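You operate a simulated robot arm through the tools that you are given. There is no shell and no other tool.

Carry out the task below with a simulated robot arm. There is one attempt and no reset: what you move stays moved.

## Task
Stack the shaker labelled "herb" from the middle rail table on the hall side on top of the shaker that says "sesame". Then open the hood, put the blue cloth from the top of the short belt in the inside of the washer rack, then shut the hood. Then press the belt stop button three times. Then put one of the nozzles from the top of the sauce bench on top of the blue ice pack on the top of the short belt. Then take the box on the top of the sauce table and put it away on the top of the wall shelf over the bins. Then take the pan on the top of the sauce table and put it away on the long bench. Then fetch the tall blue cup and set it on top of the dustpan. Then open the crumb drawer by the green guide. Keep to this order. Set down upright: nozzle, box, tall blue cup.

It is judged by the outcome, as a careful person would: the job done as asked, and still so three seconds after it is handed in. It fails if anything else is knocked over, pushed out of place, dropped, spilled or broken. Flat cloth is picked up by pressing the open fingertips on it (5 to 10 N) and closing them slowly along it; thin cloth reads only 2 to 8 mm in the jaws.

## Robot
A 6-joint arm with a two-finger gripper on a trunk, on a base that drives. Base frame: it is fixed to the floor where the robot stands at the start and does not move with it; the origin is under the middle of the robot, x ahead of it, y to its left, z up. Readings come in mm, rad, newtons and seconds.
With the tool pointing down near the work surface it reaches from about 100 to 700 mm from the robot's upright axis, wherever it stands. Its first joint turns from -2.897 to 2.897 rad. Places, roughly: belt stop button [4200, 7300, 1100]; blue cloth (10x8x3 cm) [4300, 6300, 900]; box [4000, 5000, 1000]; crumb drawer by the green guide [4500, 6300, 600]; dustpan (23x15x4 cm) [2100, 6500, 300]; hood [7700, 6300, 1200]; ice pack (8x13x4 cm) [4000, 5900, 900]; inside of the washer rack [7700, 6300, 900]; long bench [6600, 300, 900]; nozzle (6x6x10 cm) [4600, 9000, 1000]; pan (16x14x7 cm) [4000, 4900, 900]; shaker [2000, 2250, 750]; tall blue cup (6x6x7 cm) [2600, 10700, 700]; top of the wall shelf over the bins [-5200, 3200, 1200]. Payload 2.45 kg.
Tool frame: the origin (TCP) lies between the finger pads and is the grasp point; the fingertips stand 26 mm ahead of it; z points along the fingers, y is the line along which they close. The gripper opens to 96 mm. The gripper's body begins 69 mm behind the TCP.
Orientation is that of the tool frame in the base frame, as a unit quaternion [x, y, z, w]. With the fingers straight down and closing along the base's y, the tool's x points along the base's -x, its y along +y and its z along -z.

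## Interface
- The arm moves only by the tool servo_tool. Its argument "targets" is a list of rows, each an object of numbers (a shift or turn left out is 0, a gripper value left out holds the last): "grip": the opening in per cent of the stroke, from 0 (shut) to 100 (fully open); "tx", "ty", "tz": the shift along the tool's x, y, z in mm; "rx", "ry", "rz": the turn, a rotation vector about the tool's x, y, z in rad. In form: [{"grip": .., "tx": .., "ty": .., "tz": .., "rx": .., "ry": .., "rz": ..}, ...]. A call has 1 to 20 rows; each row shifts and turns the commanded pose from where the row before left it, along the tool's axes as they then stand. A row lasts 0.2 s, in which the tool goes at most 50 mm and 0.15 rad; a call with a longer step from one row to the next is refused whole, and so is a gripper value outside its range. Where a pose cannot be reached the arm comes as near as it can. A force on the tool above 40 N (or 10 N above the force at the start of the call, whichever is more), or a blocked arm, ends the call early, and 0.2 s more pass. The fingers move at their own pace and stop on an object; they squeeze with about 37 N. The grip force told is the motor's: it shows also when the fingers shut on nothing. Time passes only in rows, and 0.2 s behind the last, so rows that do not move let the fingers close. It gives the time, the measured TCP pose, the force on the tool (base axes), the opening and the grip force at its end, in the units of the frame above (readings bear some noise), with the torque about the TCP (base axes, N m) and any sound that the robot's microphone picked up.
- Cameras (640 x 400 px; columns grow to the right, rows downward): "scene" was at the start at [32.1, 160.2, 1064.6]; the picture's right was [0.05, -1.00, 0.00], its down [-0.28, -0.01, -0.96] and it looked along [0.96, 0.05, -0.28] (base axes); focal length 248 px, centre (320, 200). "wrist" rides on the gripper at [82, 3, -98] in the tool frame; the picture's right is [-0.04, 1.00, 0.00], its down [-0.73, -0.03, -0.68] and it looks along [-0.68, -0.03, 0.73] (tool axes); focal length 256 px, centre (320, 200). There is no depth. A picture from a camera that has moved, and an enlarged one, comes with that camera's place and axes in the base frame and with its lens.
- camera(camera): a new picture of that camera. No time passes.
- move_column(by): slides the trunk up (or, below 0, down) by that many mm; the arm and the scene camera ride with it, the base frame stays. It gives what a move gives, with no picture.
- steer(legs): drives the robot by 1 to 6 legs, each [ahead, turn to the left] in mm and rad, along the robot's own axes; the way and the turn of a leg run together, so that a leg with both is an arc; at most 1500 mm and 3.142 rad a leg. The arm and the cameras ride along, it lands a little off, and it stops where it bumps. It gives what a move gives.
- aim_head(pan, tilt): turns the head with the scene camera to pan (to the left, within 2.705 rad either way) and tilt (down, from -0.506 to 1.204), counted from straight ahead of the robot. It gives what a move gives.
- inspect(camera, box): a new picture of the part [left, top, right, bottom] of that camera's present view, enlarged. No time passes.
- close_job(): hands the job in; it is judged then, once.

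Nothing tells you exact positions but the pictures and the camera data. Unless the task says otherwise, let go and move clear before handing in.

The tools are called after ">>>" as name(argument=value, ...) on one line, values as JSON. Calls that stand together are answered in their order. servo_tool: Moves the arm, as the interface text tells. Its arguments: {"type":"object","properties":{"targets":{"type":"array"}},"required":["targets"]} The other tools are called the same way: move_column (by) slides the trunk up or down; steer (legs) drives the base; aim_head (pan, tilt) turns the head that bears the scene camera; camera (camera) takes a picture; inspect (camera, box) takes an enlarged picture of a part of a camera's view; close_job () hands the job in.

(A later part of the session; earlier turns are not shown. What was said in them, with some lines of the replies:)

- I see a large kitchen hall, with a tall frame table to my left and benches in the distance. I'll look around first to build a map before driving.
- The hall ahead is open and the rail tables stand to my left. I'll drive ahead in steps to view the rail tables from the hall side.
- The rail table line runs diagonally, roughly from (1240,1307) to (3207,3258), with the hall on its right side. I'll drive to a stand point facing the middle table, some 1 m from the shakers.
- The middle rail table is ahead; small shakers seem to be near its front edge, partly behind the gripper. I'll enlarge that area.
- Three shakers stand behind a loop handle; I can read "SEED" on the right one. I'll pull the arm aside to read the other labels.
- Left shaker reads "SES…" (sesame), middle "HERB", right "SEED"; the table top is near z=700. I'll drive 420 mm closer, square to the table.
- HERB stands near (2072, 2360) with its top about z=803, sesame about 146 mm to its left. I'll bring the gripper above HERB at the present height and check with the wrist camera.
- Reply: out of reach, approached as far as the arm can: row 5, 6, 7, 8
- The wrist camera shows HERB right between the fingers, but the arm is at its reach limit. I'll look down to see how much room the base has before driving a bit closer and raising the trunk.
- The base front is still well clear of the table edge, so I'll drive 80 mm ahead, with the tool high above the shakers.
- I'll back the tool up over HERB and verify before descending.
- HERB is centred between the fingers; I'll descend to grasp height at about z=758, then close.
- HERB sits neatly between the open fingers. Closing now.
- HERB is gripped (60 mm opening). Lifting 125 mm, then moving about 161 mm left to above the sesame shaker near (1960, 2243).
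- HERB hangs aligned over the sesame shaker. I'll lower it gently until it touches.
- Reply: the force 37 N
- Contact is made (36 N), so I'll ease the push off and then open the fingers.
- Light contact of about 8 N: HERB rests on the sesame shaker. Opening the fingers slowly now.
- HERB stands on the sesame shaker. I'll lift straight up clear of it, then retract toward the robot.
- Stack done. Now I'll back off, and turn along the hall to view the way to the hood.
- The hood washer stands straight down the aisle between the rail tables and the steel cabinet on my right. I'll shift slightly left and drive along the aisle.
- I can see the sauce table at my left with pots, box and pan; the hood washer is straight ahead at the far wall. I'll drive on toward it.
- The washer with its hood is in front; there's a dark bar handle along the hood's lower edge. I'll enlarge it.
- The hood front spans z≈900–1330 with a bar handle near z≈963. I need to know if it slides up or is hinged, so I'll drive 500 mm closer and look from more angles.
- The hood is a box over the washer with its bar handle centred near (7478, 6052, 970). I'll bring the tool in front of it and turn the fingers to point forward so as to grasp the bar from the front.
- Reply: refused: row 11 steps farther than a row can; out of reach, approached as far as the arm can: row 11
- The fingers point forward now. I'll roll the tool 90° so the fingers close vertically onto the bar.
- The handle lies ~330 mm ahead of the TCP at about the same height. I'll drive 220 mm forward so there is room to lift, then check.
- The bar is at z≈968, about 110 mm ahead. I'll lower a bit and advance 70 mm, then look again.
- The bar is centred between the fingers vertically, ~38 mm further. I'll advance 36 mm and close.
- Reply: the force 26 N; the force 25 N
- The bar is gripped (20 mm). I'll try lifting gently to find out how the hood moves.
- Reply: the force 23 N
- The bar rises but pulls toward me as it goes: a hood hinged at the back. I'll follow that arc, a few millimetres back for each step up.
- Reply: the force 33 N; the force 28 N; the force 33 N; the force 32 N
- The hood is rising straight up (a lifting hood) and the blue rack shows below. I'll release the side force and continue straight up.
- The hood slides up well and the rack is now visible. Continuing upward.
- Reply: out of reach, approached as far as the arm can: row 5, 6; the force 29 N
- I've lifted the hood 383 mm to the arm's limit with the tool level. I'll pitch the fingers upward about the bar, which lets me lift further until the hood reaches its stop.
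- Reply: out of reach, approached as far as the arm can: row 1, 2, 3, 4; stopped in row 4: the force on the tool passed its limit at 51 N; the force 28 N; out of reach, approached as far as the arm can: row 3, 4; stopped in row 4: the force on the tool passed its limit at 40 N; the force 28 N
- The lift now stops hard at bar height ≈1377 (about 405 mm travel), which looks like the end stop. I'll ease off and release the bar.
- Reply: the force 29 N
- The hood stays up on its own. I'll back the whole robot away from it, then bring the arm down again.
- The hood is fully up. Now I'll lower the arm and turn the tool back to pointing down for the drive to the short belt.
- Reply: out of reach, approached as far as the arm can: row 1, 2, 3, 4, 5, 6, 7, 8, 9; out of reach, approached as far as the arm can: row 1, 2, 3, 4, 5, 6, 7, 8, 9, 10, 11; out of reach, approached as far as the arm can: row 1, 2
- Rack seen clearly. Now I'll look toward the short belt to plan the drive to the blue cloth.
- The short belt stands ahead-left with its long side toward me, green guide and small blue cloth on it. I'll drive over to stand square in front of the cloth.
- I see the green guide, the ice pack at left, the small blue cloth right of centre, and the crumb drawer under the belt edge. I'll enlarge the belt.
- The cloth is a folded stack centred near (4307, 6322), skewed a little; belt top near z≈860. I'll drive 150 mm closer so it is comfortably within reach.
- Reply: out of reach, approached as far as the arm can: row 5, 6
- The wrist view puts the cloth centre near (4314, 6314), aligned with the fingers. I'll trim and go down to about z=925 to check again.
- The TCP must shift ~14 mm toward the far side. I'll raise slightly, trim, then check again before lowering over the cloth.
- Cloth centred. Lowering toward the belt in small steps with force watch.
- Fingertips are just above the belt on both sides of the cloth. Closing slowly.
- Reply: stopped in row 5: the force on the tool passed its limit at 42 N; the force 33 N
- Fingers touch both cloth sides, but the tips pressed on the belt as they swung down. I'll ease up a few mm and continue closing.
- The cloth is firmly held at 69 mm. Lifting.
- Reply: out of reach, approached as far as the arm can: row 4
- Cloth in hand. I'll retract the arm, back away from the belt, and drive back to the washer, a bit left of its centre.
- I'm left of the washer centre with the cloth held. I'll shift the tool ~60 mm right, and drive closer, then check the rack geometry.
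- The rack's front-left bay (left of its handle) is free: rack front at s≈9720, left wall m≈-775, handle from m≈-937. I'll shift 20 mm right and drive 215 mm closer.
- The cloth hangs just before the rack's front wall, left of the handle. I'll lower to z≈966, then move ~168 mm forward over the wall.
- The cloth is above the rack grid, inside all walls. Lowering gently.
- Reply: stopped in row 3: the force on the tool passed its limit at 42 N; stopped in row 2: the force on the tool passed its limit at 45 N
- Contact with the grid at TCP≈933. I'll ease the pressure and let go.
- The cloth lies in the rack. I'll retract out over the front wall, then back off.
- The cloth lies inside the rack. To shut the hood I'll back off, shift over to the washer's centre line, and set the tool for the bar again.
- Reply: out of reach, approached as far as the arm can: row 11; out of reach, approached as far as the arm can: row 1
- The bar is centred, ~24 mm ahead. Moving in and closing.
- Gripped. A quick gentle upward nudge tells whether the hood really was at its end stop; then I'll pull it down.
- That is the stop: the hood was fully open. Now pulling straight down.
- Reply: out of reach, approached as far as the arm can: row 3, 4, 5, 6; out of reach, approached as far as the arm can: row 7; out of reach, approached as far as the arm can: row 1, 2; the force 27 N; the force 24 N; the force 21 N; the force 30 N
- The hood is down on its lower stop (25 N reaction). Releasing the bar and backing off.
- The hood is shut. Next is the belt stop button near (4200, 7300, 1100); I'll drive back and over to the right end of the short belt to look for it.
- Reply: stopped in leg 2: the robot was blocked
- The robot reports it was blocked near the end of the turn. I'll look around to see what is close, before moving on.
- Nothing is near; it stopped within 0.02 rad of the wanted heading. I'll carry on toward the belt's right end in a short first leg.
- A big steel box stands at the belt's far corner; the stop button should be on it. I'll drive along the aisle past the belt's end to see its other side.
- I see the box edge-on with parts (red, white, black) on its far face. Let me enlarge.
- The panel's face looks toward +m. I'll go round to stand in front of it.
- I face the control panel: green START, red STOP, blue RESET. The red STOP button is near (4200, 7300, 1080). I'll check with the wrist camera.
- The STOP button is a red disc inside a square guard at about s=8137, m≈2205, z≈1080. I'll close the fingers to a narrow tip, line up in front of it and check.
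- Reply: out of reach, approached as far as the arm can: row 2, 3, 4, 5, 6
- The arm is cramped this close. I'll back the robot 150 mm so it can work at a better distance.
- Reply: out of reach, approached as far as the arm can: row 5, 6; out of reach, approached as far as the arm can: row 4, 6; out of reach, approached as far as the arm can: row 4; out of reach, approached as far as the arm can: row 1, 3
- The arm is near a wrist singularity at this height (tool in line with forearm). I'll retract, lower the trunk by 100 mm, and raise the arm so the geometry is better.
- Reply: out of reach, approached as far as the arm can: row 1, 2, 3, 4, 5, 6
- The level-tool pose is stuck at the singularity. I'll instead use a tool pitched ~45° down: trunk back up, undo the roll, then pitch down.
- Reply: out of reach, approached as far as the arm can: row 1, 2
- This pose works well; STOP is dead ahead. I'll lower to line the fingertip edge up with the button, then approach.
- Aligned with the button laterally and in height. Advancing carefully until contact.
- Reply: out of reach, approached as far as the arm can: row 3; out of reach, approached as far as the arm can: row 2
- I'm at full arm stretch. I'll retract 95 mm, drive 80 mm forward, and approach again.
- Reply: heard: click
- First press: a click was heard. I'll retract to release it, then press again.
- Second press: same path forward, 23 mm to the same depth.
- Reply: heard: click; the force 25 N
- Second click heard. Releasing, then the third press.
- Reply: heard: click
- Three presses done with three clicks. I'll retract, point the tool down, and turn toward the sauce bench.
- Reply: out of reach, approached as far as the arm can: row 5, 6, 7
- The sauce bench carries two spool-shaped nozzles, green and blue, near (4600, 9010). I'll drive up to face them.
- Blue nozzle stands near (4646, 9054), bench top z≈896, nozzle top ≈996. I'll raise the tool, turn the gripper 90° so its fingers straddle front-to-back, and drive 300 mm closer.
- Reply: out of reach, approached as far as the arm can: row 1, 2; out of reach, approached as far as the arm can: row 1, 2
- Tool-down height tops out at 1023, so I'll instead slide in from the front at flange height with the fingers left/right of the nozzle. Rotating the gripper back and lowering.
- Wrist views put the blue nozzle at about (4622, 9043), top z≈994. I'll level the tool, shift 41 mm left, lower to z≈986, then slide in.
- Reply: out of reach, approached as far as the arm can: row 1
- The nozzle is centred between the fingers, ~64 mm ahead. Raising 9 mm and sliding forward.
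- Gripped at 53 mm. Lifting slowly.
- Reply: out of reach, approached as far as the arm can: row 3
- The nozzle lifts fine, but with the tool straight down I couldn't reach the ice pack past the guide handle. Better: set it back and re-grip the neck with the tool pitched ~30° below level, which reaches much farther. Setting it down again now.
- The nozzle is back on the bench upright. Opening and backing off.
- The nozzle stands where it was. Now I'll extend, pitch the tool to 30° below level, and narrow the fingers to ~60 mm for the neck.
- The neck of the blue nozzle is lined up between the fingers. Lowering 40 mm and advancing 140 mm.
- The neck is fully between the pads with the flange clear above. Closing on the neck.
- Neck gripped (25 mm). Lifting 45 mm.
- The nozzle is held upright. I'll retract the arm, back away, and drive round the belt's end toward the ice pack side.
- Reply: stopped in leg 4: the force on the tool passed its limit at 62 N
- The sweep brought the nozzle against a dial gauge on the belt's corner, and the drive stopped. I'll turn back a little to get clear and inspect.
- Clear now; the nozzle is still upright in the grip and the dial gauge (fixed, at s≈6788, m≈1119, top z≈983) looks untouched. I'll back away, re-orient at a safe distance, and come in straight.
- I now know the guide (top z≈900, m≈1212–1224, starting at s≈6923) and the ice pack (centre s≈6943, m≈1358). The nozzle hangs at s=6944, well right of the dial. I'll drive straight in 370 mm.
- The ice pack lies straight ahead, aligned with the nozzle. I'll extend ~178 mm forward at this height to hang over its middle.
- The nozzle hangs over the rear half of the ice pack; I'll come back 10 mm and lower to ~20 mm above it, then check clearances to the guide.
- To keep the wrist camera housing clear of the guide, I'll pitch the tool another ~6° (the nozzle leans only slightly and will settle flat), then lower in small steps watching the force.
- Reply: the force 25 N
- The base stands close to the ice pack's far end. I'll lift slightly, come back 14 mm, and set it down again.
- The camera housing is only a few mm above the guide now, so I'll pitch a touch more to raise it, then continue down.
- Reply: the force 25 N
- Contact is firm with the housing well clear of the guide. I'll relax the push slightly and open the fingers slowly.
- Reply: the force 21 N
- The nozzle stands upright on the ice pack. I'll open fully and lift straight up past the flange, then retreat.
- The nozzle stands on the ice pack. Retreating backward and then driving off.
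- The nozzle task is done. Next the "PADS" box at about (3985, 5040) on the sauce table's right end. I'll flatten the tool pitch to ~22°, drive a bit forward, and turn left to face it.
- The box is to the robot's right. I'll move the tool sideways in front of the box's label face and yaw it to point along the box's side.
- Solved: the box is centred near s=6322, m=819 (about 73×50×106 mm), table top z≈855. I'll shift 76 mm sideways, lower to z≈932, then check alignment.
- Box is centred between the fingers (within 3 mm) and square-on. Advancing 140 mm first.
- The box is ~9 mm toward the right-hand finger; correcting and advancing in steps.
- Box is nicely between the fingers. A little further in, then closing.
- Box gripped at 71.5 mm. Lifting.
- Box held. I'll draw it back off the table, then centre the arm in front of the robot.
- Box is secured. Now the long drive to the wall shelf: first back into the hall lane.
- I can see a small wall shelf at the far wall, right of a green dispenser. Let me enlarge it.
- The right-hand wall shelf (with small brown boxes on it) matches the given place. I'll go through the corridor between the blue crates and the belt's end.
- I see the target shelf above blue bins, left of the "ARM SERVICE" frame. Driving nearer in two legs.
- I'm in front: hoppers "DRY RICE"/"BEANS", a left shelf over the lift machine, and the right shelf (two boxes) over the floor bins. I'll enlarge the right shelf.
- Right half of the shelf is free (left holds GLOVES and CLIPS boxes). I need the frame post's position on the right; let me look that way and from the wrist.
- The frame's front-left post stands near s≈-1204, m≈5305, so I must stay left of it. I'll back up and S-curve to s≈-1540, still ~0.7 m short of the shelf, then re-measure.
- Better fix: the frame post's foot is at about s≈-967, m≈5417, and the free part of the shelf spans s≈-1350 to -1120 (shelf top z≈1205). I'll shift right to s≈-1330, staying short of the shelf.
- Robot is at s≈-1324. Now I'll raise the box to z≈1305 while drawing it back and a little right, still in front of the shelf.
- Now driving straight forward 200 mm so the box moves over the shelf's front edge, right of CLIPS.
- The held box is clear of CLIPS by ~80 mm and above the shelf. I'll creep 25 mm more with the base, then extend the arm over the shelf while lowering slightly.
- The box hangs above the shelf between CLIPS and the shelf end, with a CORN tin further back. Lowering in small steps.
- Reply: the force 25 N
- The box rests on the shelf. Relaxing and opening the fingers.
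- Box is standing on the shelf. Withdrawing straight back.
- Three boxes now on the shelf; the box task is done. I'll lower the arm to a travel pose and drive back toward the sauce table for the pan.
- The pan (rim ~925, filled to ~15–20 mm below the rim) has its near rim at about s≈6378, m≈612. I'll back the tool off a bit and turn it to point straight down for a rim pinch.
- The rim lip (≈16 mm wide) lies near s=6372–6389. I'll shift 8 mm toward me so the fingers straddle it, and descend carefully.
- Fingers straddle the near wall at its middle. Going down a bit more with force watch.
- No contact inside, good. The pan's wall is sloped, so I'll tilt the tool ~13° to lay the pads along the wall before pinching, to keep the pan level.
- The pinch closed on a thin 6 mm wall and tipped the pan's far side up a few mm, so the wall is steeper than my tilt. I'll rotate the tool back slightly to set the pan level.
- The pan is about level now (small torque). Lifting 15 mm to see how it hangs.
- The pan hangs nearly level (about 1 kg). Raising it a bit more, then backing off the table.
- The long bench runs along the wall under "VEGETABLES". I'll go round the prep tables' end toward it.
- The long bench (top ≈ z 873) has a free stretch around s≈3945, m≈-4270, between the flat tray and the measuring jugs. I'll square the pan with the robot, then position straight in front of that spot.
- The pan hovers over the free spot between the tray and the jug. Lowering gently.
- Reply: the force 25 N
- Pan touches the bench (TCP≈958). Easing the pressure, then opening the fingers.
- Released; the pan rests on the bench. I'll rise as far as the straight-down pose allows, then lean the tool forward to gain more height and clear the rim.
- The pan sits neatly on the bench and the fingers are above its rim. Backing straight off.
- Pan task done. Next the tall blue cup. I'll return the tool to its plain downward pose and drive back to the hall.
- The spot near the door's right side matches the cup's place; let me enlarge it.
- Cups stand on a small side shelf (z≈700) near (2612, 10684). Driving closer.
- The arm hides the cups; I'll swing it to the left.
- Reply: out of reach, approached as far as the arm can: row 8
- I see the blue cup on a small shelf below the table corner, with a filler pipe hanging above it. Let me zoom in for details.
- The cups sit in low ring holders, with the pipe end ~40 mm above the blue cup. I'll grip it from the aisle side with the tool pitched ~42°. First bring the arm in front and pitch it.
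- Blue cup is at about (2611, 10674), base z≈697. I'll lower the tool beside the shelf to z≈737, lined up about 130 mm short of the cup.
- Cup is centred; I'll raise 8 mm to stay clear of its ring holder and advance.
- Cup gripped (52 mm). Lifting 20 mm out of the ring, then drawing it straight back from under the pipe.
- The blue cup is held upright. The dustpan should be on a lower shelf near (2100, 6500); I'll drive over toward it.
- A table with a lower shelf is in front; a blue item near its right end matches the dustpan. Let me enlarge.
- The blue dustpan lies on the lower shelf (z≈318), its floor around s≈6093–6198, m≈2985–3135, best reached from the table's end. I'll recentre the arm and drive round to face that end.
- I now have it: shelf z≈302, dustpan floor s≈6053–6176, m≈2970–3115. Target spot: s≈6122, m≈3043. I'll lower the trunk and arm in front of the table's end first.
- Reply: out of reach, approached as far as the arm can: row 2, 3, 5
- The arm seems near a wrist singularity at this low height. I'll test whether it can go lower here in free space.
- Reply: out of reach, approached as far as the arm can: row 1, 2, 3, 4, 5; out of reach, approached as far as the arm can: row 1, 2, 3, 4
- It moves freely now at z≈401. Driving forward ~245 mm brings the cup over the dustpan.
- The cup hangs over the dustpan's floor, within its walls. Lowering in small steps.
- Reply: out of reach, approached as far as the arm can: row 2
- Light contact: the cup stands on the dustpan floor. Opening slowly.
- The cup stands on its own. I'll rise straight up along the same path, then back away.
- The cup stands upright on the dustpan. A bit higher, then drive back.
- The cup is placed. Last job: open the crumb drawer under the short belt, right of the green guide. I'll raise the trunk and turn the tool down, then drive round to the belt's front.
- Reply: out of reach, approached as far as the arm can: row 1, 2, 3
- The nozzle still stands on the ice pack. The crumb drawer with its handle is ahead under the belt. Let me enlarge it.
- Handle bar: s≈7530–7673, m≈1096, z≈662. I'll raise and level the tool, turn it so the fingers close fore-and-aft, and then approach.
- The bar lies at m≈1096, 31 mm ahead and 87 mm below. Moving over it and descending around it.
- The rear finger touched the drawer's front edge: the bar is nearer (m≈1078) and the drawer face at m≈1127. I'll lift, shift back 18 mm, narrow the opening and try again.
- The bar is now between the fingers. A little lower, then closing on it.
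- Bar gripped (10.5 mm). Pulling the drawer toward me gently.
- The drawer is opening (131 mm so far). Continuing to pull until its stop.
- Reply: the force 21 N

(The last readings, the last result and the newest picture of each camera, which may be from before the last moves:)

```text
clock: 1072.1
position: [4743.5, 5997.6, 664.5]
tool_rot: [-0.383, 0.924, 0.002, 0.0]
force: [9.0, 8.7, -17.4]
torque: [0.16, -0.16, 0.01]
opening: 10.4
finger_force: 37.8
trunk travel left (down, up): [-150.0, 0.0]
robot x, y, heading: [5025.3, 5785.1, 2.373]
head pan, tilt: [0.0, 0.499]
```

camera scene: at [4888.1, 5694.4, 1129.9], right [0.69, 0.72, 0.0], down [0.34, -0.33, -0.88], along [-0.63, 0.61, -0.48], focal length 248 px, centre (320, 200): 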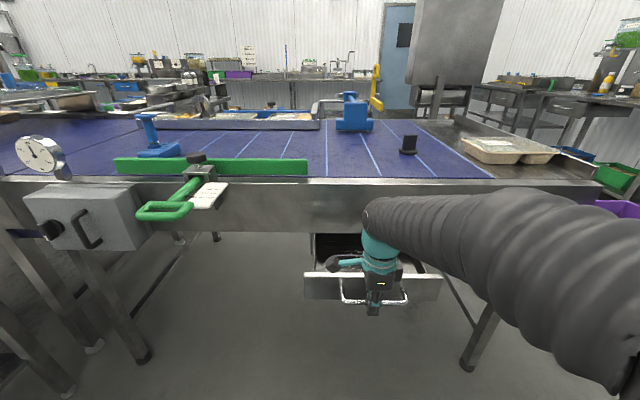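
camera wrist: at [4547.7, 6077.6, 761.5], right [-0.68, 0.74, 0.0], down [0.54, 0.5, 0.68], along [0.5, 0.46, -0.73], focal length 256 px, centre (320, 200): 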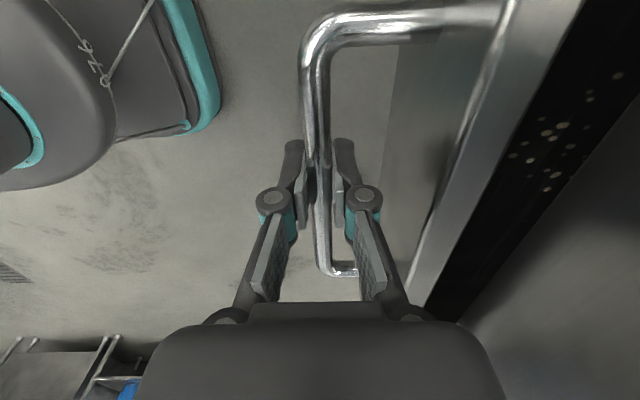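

>>> servo_tool(targets=[{"ty": -10}, {"ty": -10}, {"ty": -10}, {"ty": -10}, {"ty": -10}, {}])

>>> camera(camera="scene")

```text
clock: 1073.5
position: [4779.1, 5961.9, 664.7]
tool_rot: [-0.382, 0.924, 0.001, 0.001]
force: [5.1, 4.5, -14.3]
torque: [0.13, -0.14, 0.0]
opening: 10.8
finger_force: 37.9
trunk travel left (down, up): [-150.0, 0.0]
robot x, y, heading: [5016.6, 5785.4, 2.377]
head pan, tilt: [0.0, 0.499]
```

```text
taken
camera scene: at [4888.4, 5694.5, 1130.0], right [0.69, 0.72, 0.0], down [0.34, -0.33, -0.88], along [-0.63, 0.61, -0.48], focal length 248 px, centre (320, 200)
```

scene: 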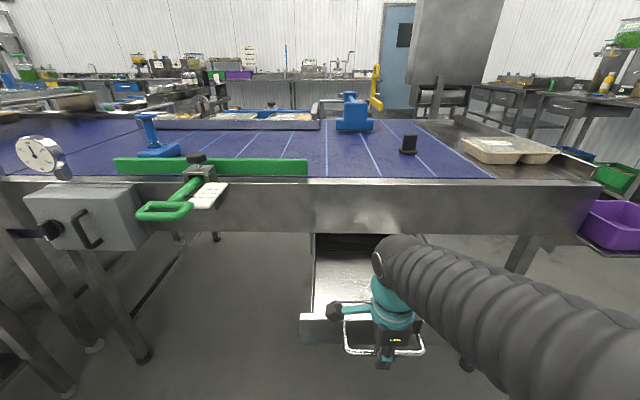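

241 mm out and still moving; I'll continue by reversing the robot slowly.

>>> steer(legs=[[-50, 0]])

```text
clock: 1074.4
position: [4813.8, 5927.3, 664.1]
tool_rot: [-0.383, 0.924, 0.001, 0.0]
force: [-5.1, -6.0, -7.1]
torque: [0.75, -0.71, 0.01]
opening: 10.7
finger_force: 38.4
trunk travel left (down, up): [-150.0, 0.0]
robot x, y, heading: [5057.6, 5752.4, 2.379]
head pan, tilt: [0.0, 0.499]
```

>>> steer(legs=[[-40, 0]])

>>> camera(camera="scene")

```text
clock: 1075.1
position: [4814.3, 5928.0, 666.1]
tool_rot: [-0.383, 0.924, 0.009, -0.003]
force: [-6.8, 6.5, -8.6]
torque: [-0.07, 0.11, 0.02]
opening: 10.7
finger_force: 37.5
trunk travel left (down, up): [-150.0, 0.0]
robot x, y, heading: [5060.7, 5747.9, 2.382]
head pan, tilt: [0.0, 0.499]
stopped in leg 1: the force on the tool passed its limit at 69 N (the readings are from after the stop); the commanded pose is now the measured one
```

```text
taken
camera scene: at [4928.4, 5655.2, 1129.9], right [0.69, 0.72, 0.0], down [0.35, -0.33, -0.88], along [-0.63, 0.61, -0.48], focal length 248 px, centre (320, 200)
```

scene: 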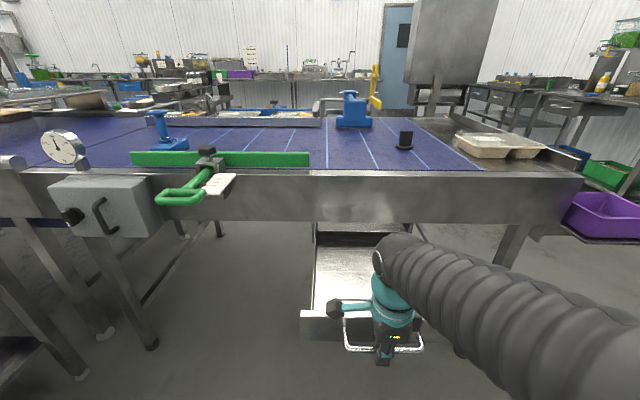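

The drawer reached its end stop (about 291 mm open). I'll relax, release the bar, and lift straight up.

>>> servo_tool(targets=[{"ty": 0.8}, {"grip": 15}, {"grip": 25}, {"grip": 38}, {"grip": 48}, {}])

>>> camera(camera="wrist")

```text
clock: 1076.5
position: [4813.8, 5928.7, 665.1]
tool_rot: [-0.382, 0.924, 0.009, -0.003]
force: [0.1, 0.8, -0.3]
torque: [-0.02, 0.0, -0.01]
opening: 45.7
finger_force: 0.0
trunk travel left (down, up): [-150.0, 0.0]
robot x, y, heading: [5059.4, 5750.3, 2.379]
head pan, tilt: [0.0, 0.499]
```

```text
taken
camera wrist: at [4755.0, 5870.8, 763.1], right [-0.68, 0.73, 0.02], down [0.55, 0.49, 0.68], along [0.49, 0.47, -0.73], focal length 256 px, centre (320, 200)
```

wrist: 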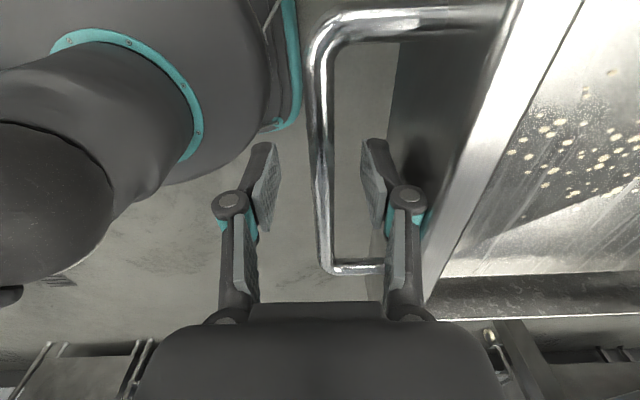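

Bar free between open fingers; drawer shows its crumbs. Lifting straight up, then backing off.

>>> servo_tool(targets=[{"tz": -10}, {"tz": -20}, {"tz": -25}, {"tz": -25}, {"tz": -25}, {"tz": -25}, {}])

>>> steer(legs=[[-450, 0]])

>>> camera(camera="scene")

>>> inspect(camera="scene", box=[20, 60, 460, 320])

```text
clock: 1078.1
position: [4815.7, 5926.6, 795.6]
tool_rot: [-0.383, 0.924, 0.009, -0.004]
force: [0.4, -0.8, 0.0]
torque: [0.02, -0.01, 0.0]
opening: 45.9
finger_force: 0.0
trunk travel left (down, up): [-150.0, 0.0]
robot x, y, heading: [5061.9, 5747.7, 2.38]
head pan, tilt: [0.0, 0.499]
```

```text
clock: 1080.8
position: [5139.4, 5617.3, 794.6]
tool_rot: [-0.382, 0.924, 0.009, -0.004]
force: [-0.4, 1.0, -0.1]
torque: [0.0, 0.0, 0.01]
opening: 46.1
finger_force: 0.1
trunk travel left (down, up): [-150.0, 0.0]
robot x, y, heading: [5385.8, 5437.3, 2.373]
head pan, tilt: [0.0, 0.499]
```

```text
taken
camera scene: at [5252.0, 5345.3, 1129.9], right [0.69, 0.72, 0.0], down [0.35, -0.33, -0.88], along [-0.63, 0.61, -0.48], focal length 248 px, centre (320, 200)
```

scene: 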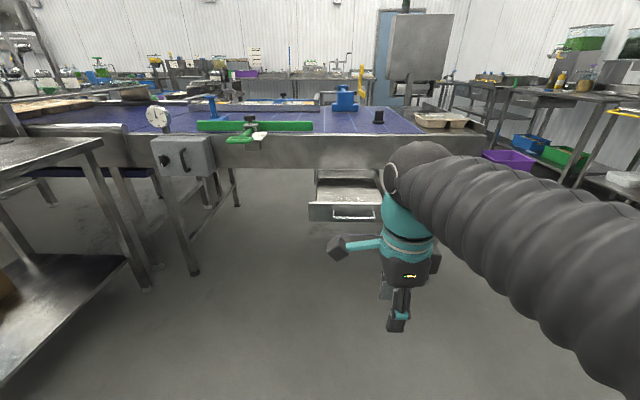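

```text
1.45 times, centred on (240, 190) of scene
camera zoom: at [5252.0, 5345.3, 1129.9], right [0.69, 0.72, 0.0], down [0.35, -0.33, -0.88], along [-0.63, 0.61, -0.48], focal length 360 px, centre (436, 214)
```

zoom: 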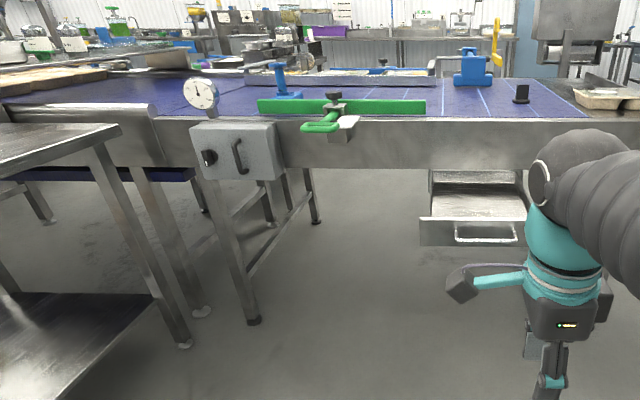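

The drawer stays open. A final check of the nozzle on the ice pack before handing in.

>>> inspect(camera="scene", box=[170, 80, 330, 170])

>>> inspect(camera="scene", box=[290, 150, 410, 240])

```text
4.00 times, centred on (250, 125) of scene
camera zoom: at [5252.0, 5345.3, 1129.9], right [0.69, 0.72, 0.0], down [0.35, -0.33, -0.88], along [-0.63, 0.61, -0.48], focal length 991 px, centre (600, 500)
```

zoom: 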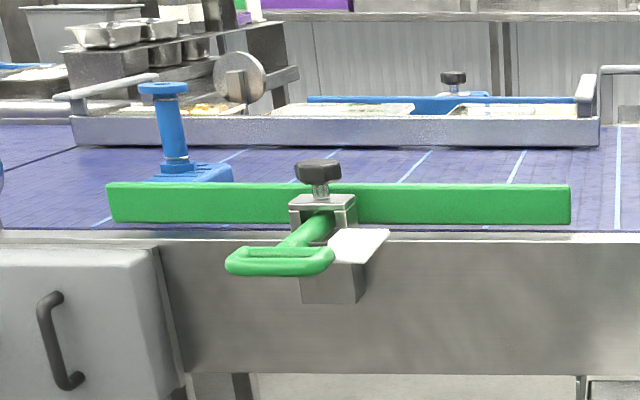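

```text
4.44 times, centred on (350, 195) of scene
camera zoom: at [5252.0, 5345.3, 1129.9], right [0.69, 0.72, 0.0], down [0.35, -0.33, -0.88], along [-0.63, 0.61, -0.48], focal length 1101 px, centre (187, 222)
```

zoom: 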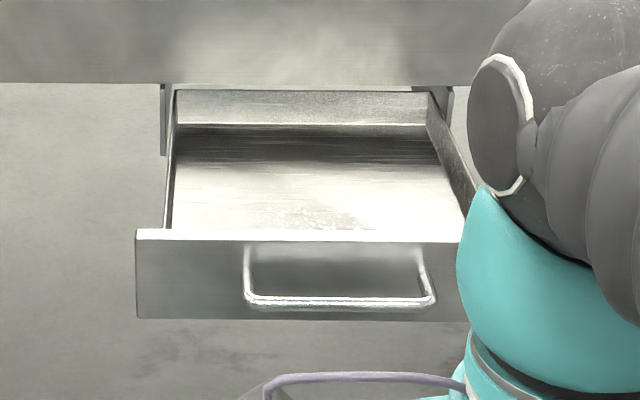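

All tasks are done: the herb stack, the cloth in the rack with the hood shut, three stop presses, the nozzle on the ice pack, the box on the shelf, the pan on the bench, the cup on the dustpan, and the drawer open. Handing in.

>>> close_job()

```text
The job is handed in.
```

I did all eight steps in the order you gave and handed the job in. I don't have the judge's result.

| Step | Result |
|---|---|
| Herb shaker | Stacked on the sesame shaker on the middle rail table. I did not go back to look at it later. |
| Washer hood | Lifted to its top stop. The blue cloth went into the front left of the rack, and I pulled the hood back down onto its lower stop. |
| Belt stop button | Pressed three times, with a click heard each time. |
| Nozzle | The blue one from the sauce bench stands upright on the ice pack. It was still standing when I checked at the end. |
| Box | Stands upright on the wall shelf over the bins, to the right of the "CLIPS" box. |
| Pan | On the long bench, between the flat tray and the measuring jug. I saw no rice spill. |
| Tall blue cup | Stands upright on the dustpan. |
| Crumb drawer | Pulled out about 290 mm to its end stop, and it stays open. |

A few contacts and handling points along the way:
- **Dial gauge:** while I was turning with the nozzle in hand, it bumped the gauge on the corner of the short belt at about 62 N. The gauge looked unmoved and I saw no damage.
- **Drawer edge:** a finger rested briefly on the drawer's front edge before I gripped the handle. It did no visible harm.
- **Nozzle re-grip:** I set the nozzle back down on the sauce bench once, to take a better grip before carrying it over.
- **Blocked turn:** one turn on the spot near the washer reported the robot as blocked. I looked all round and found nothing near it.
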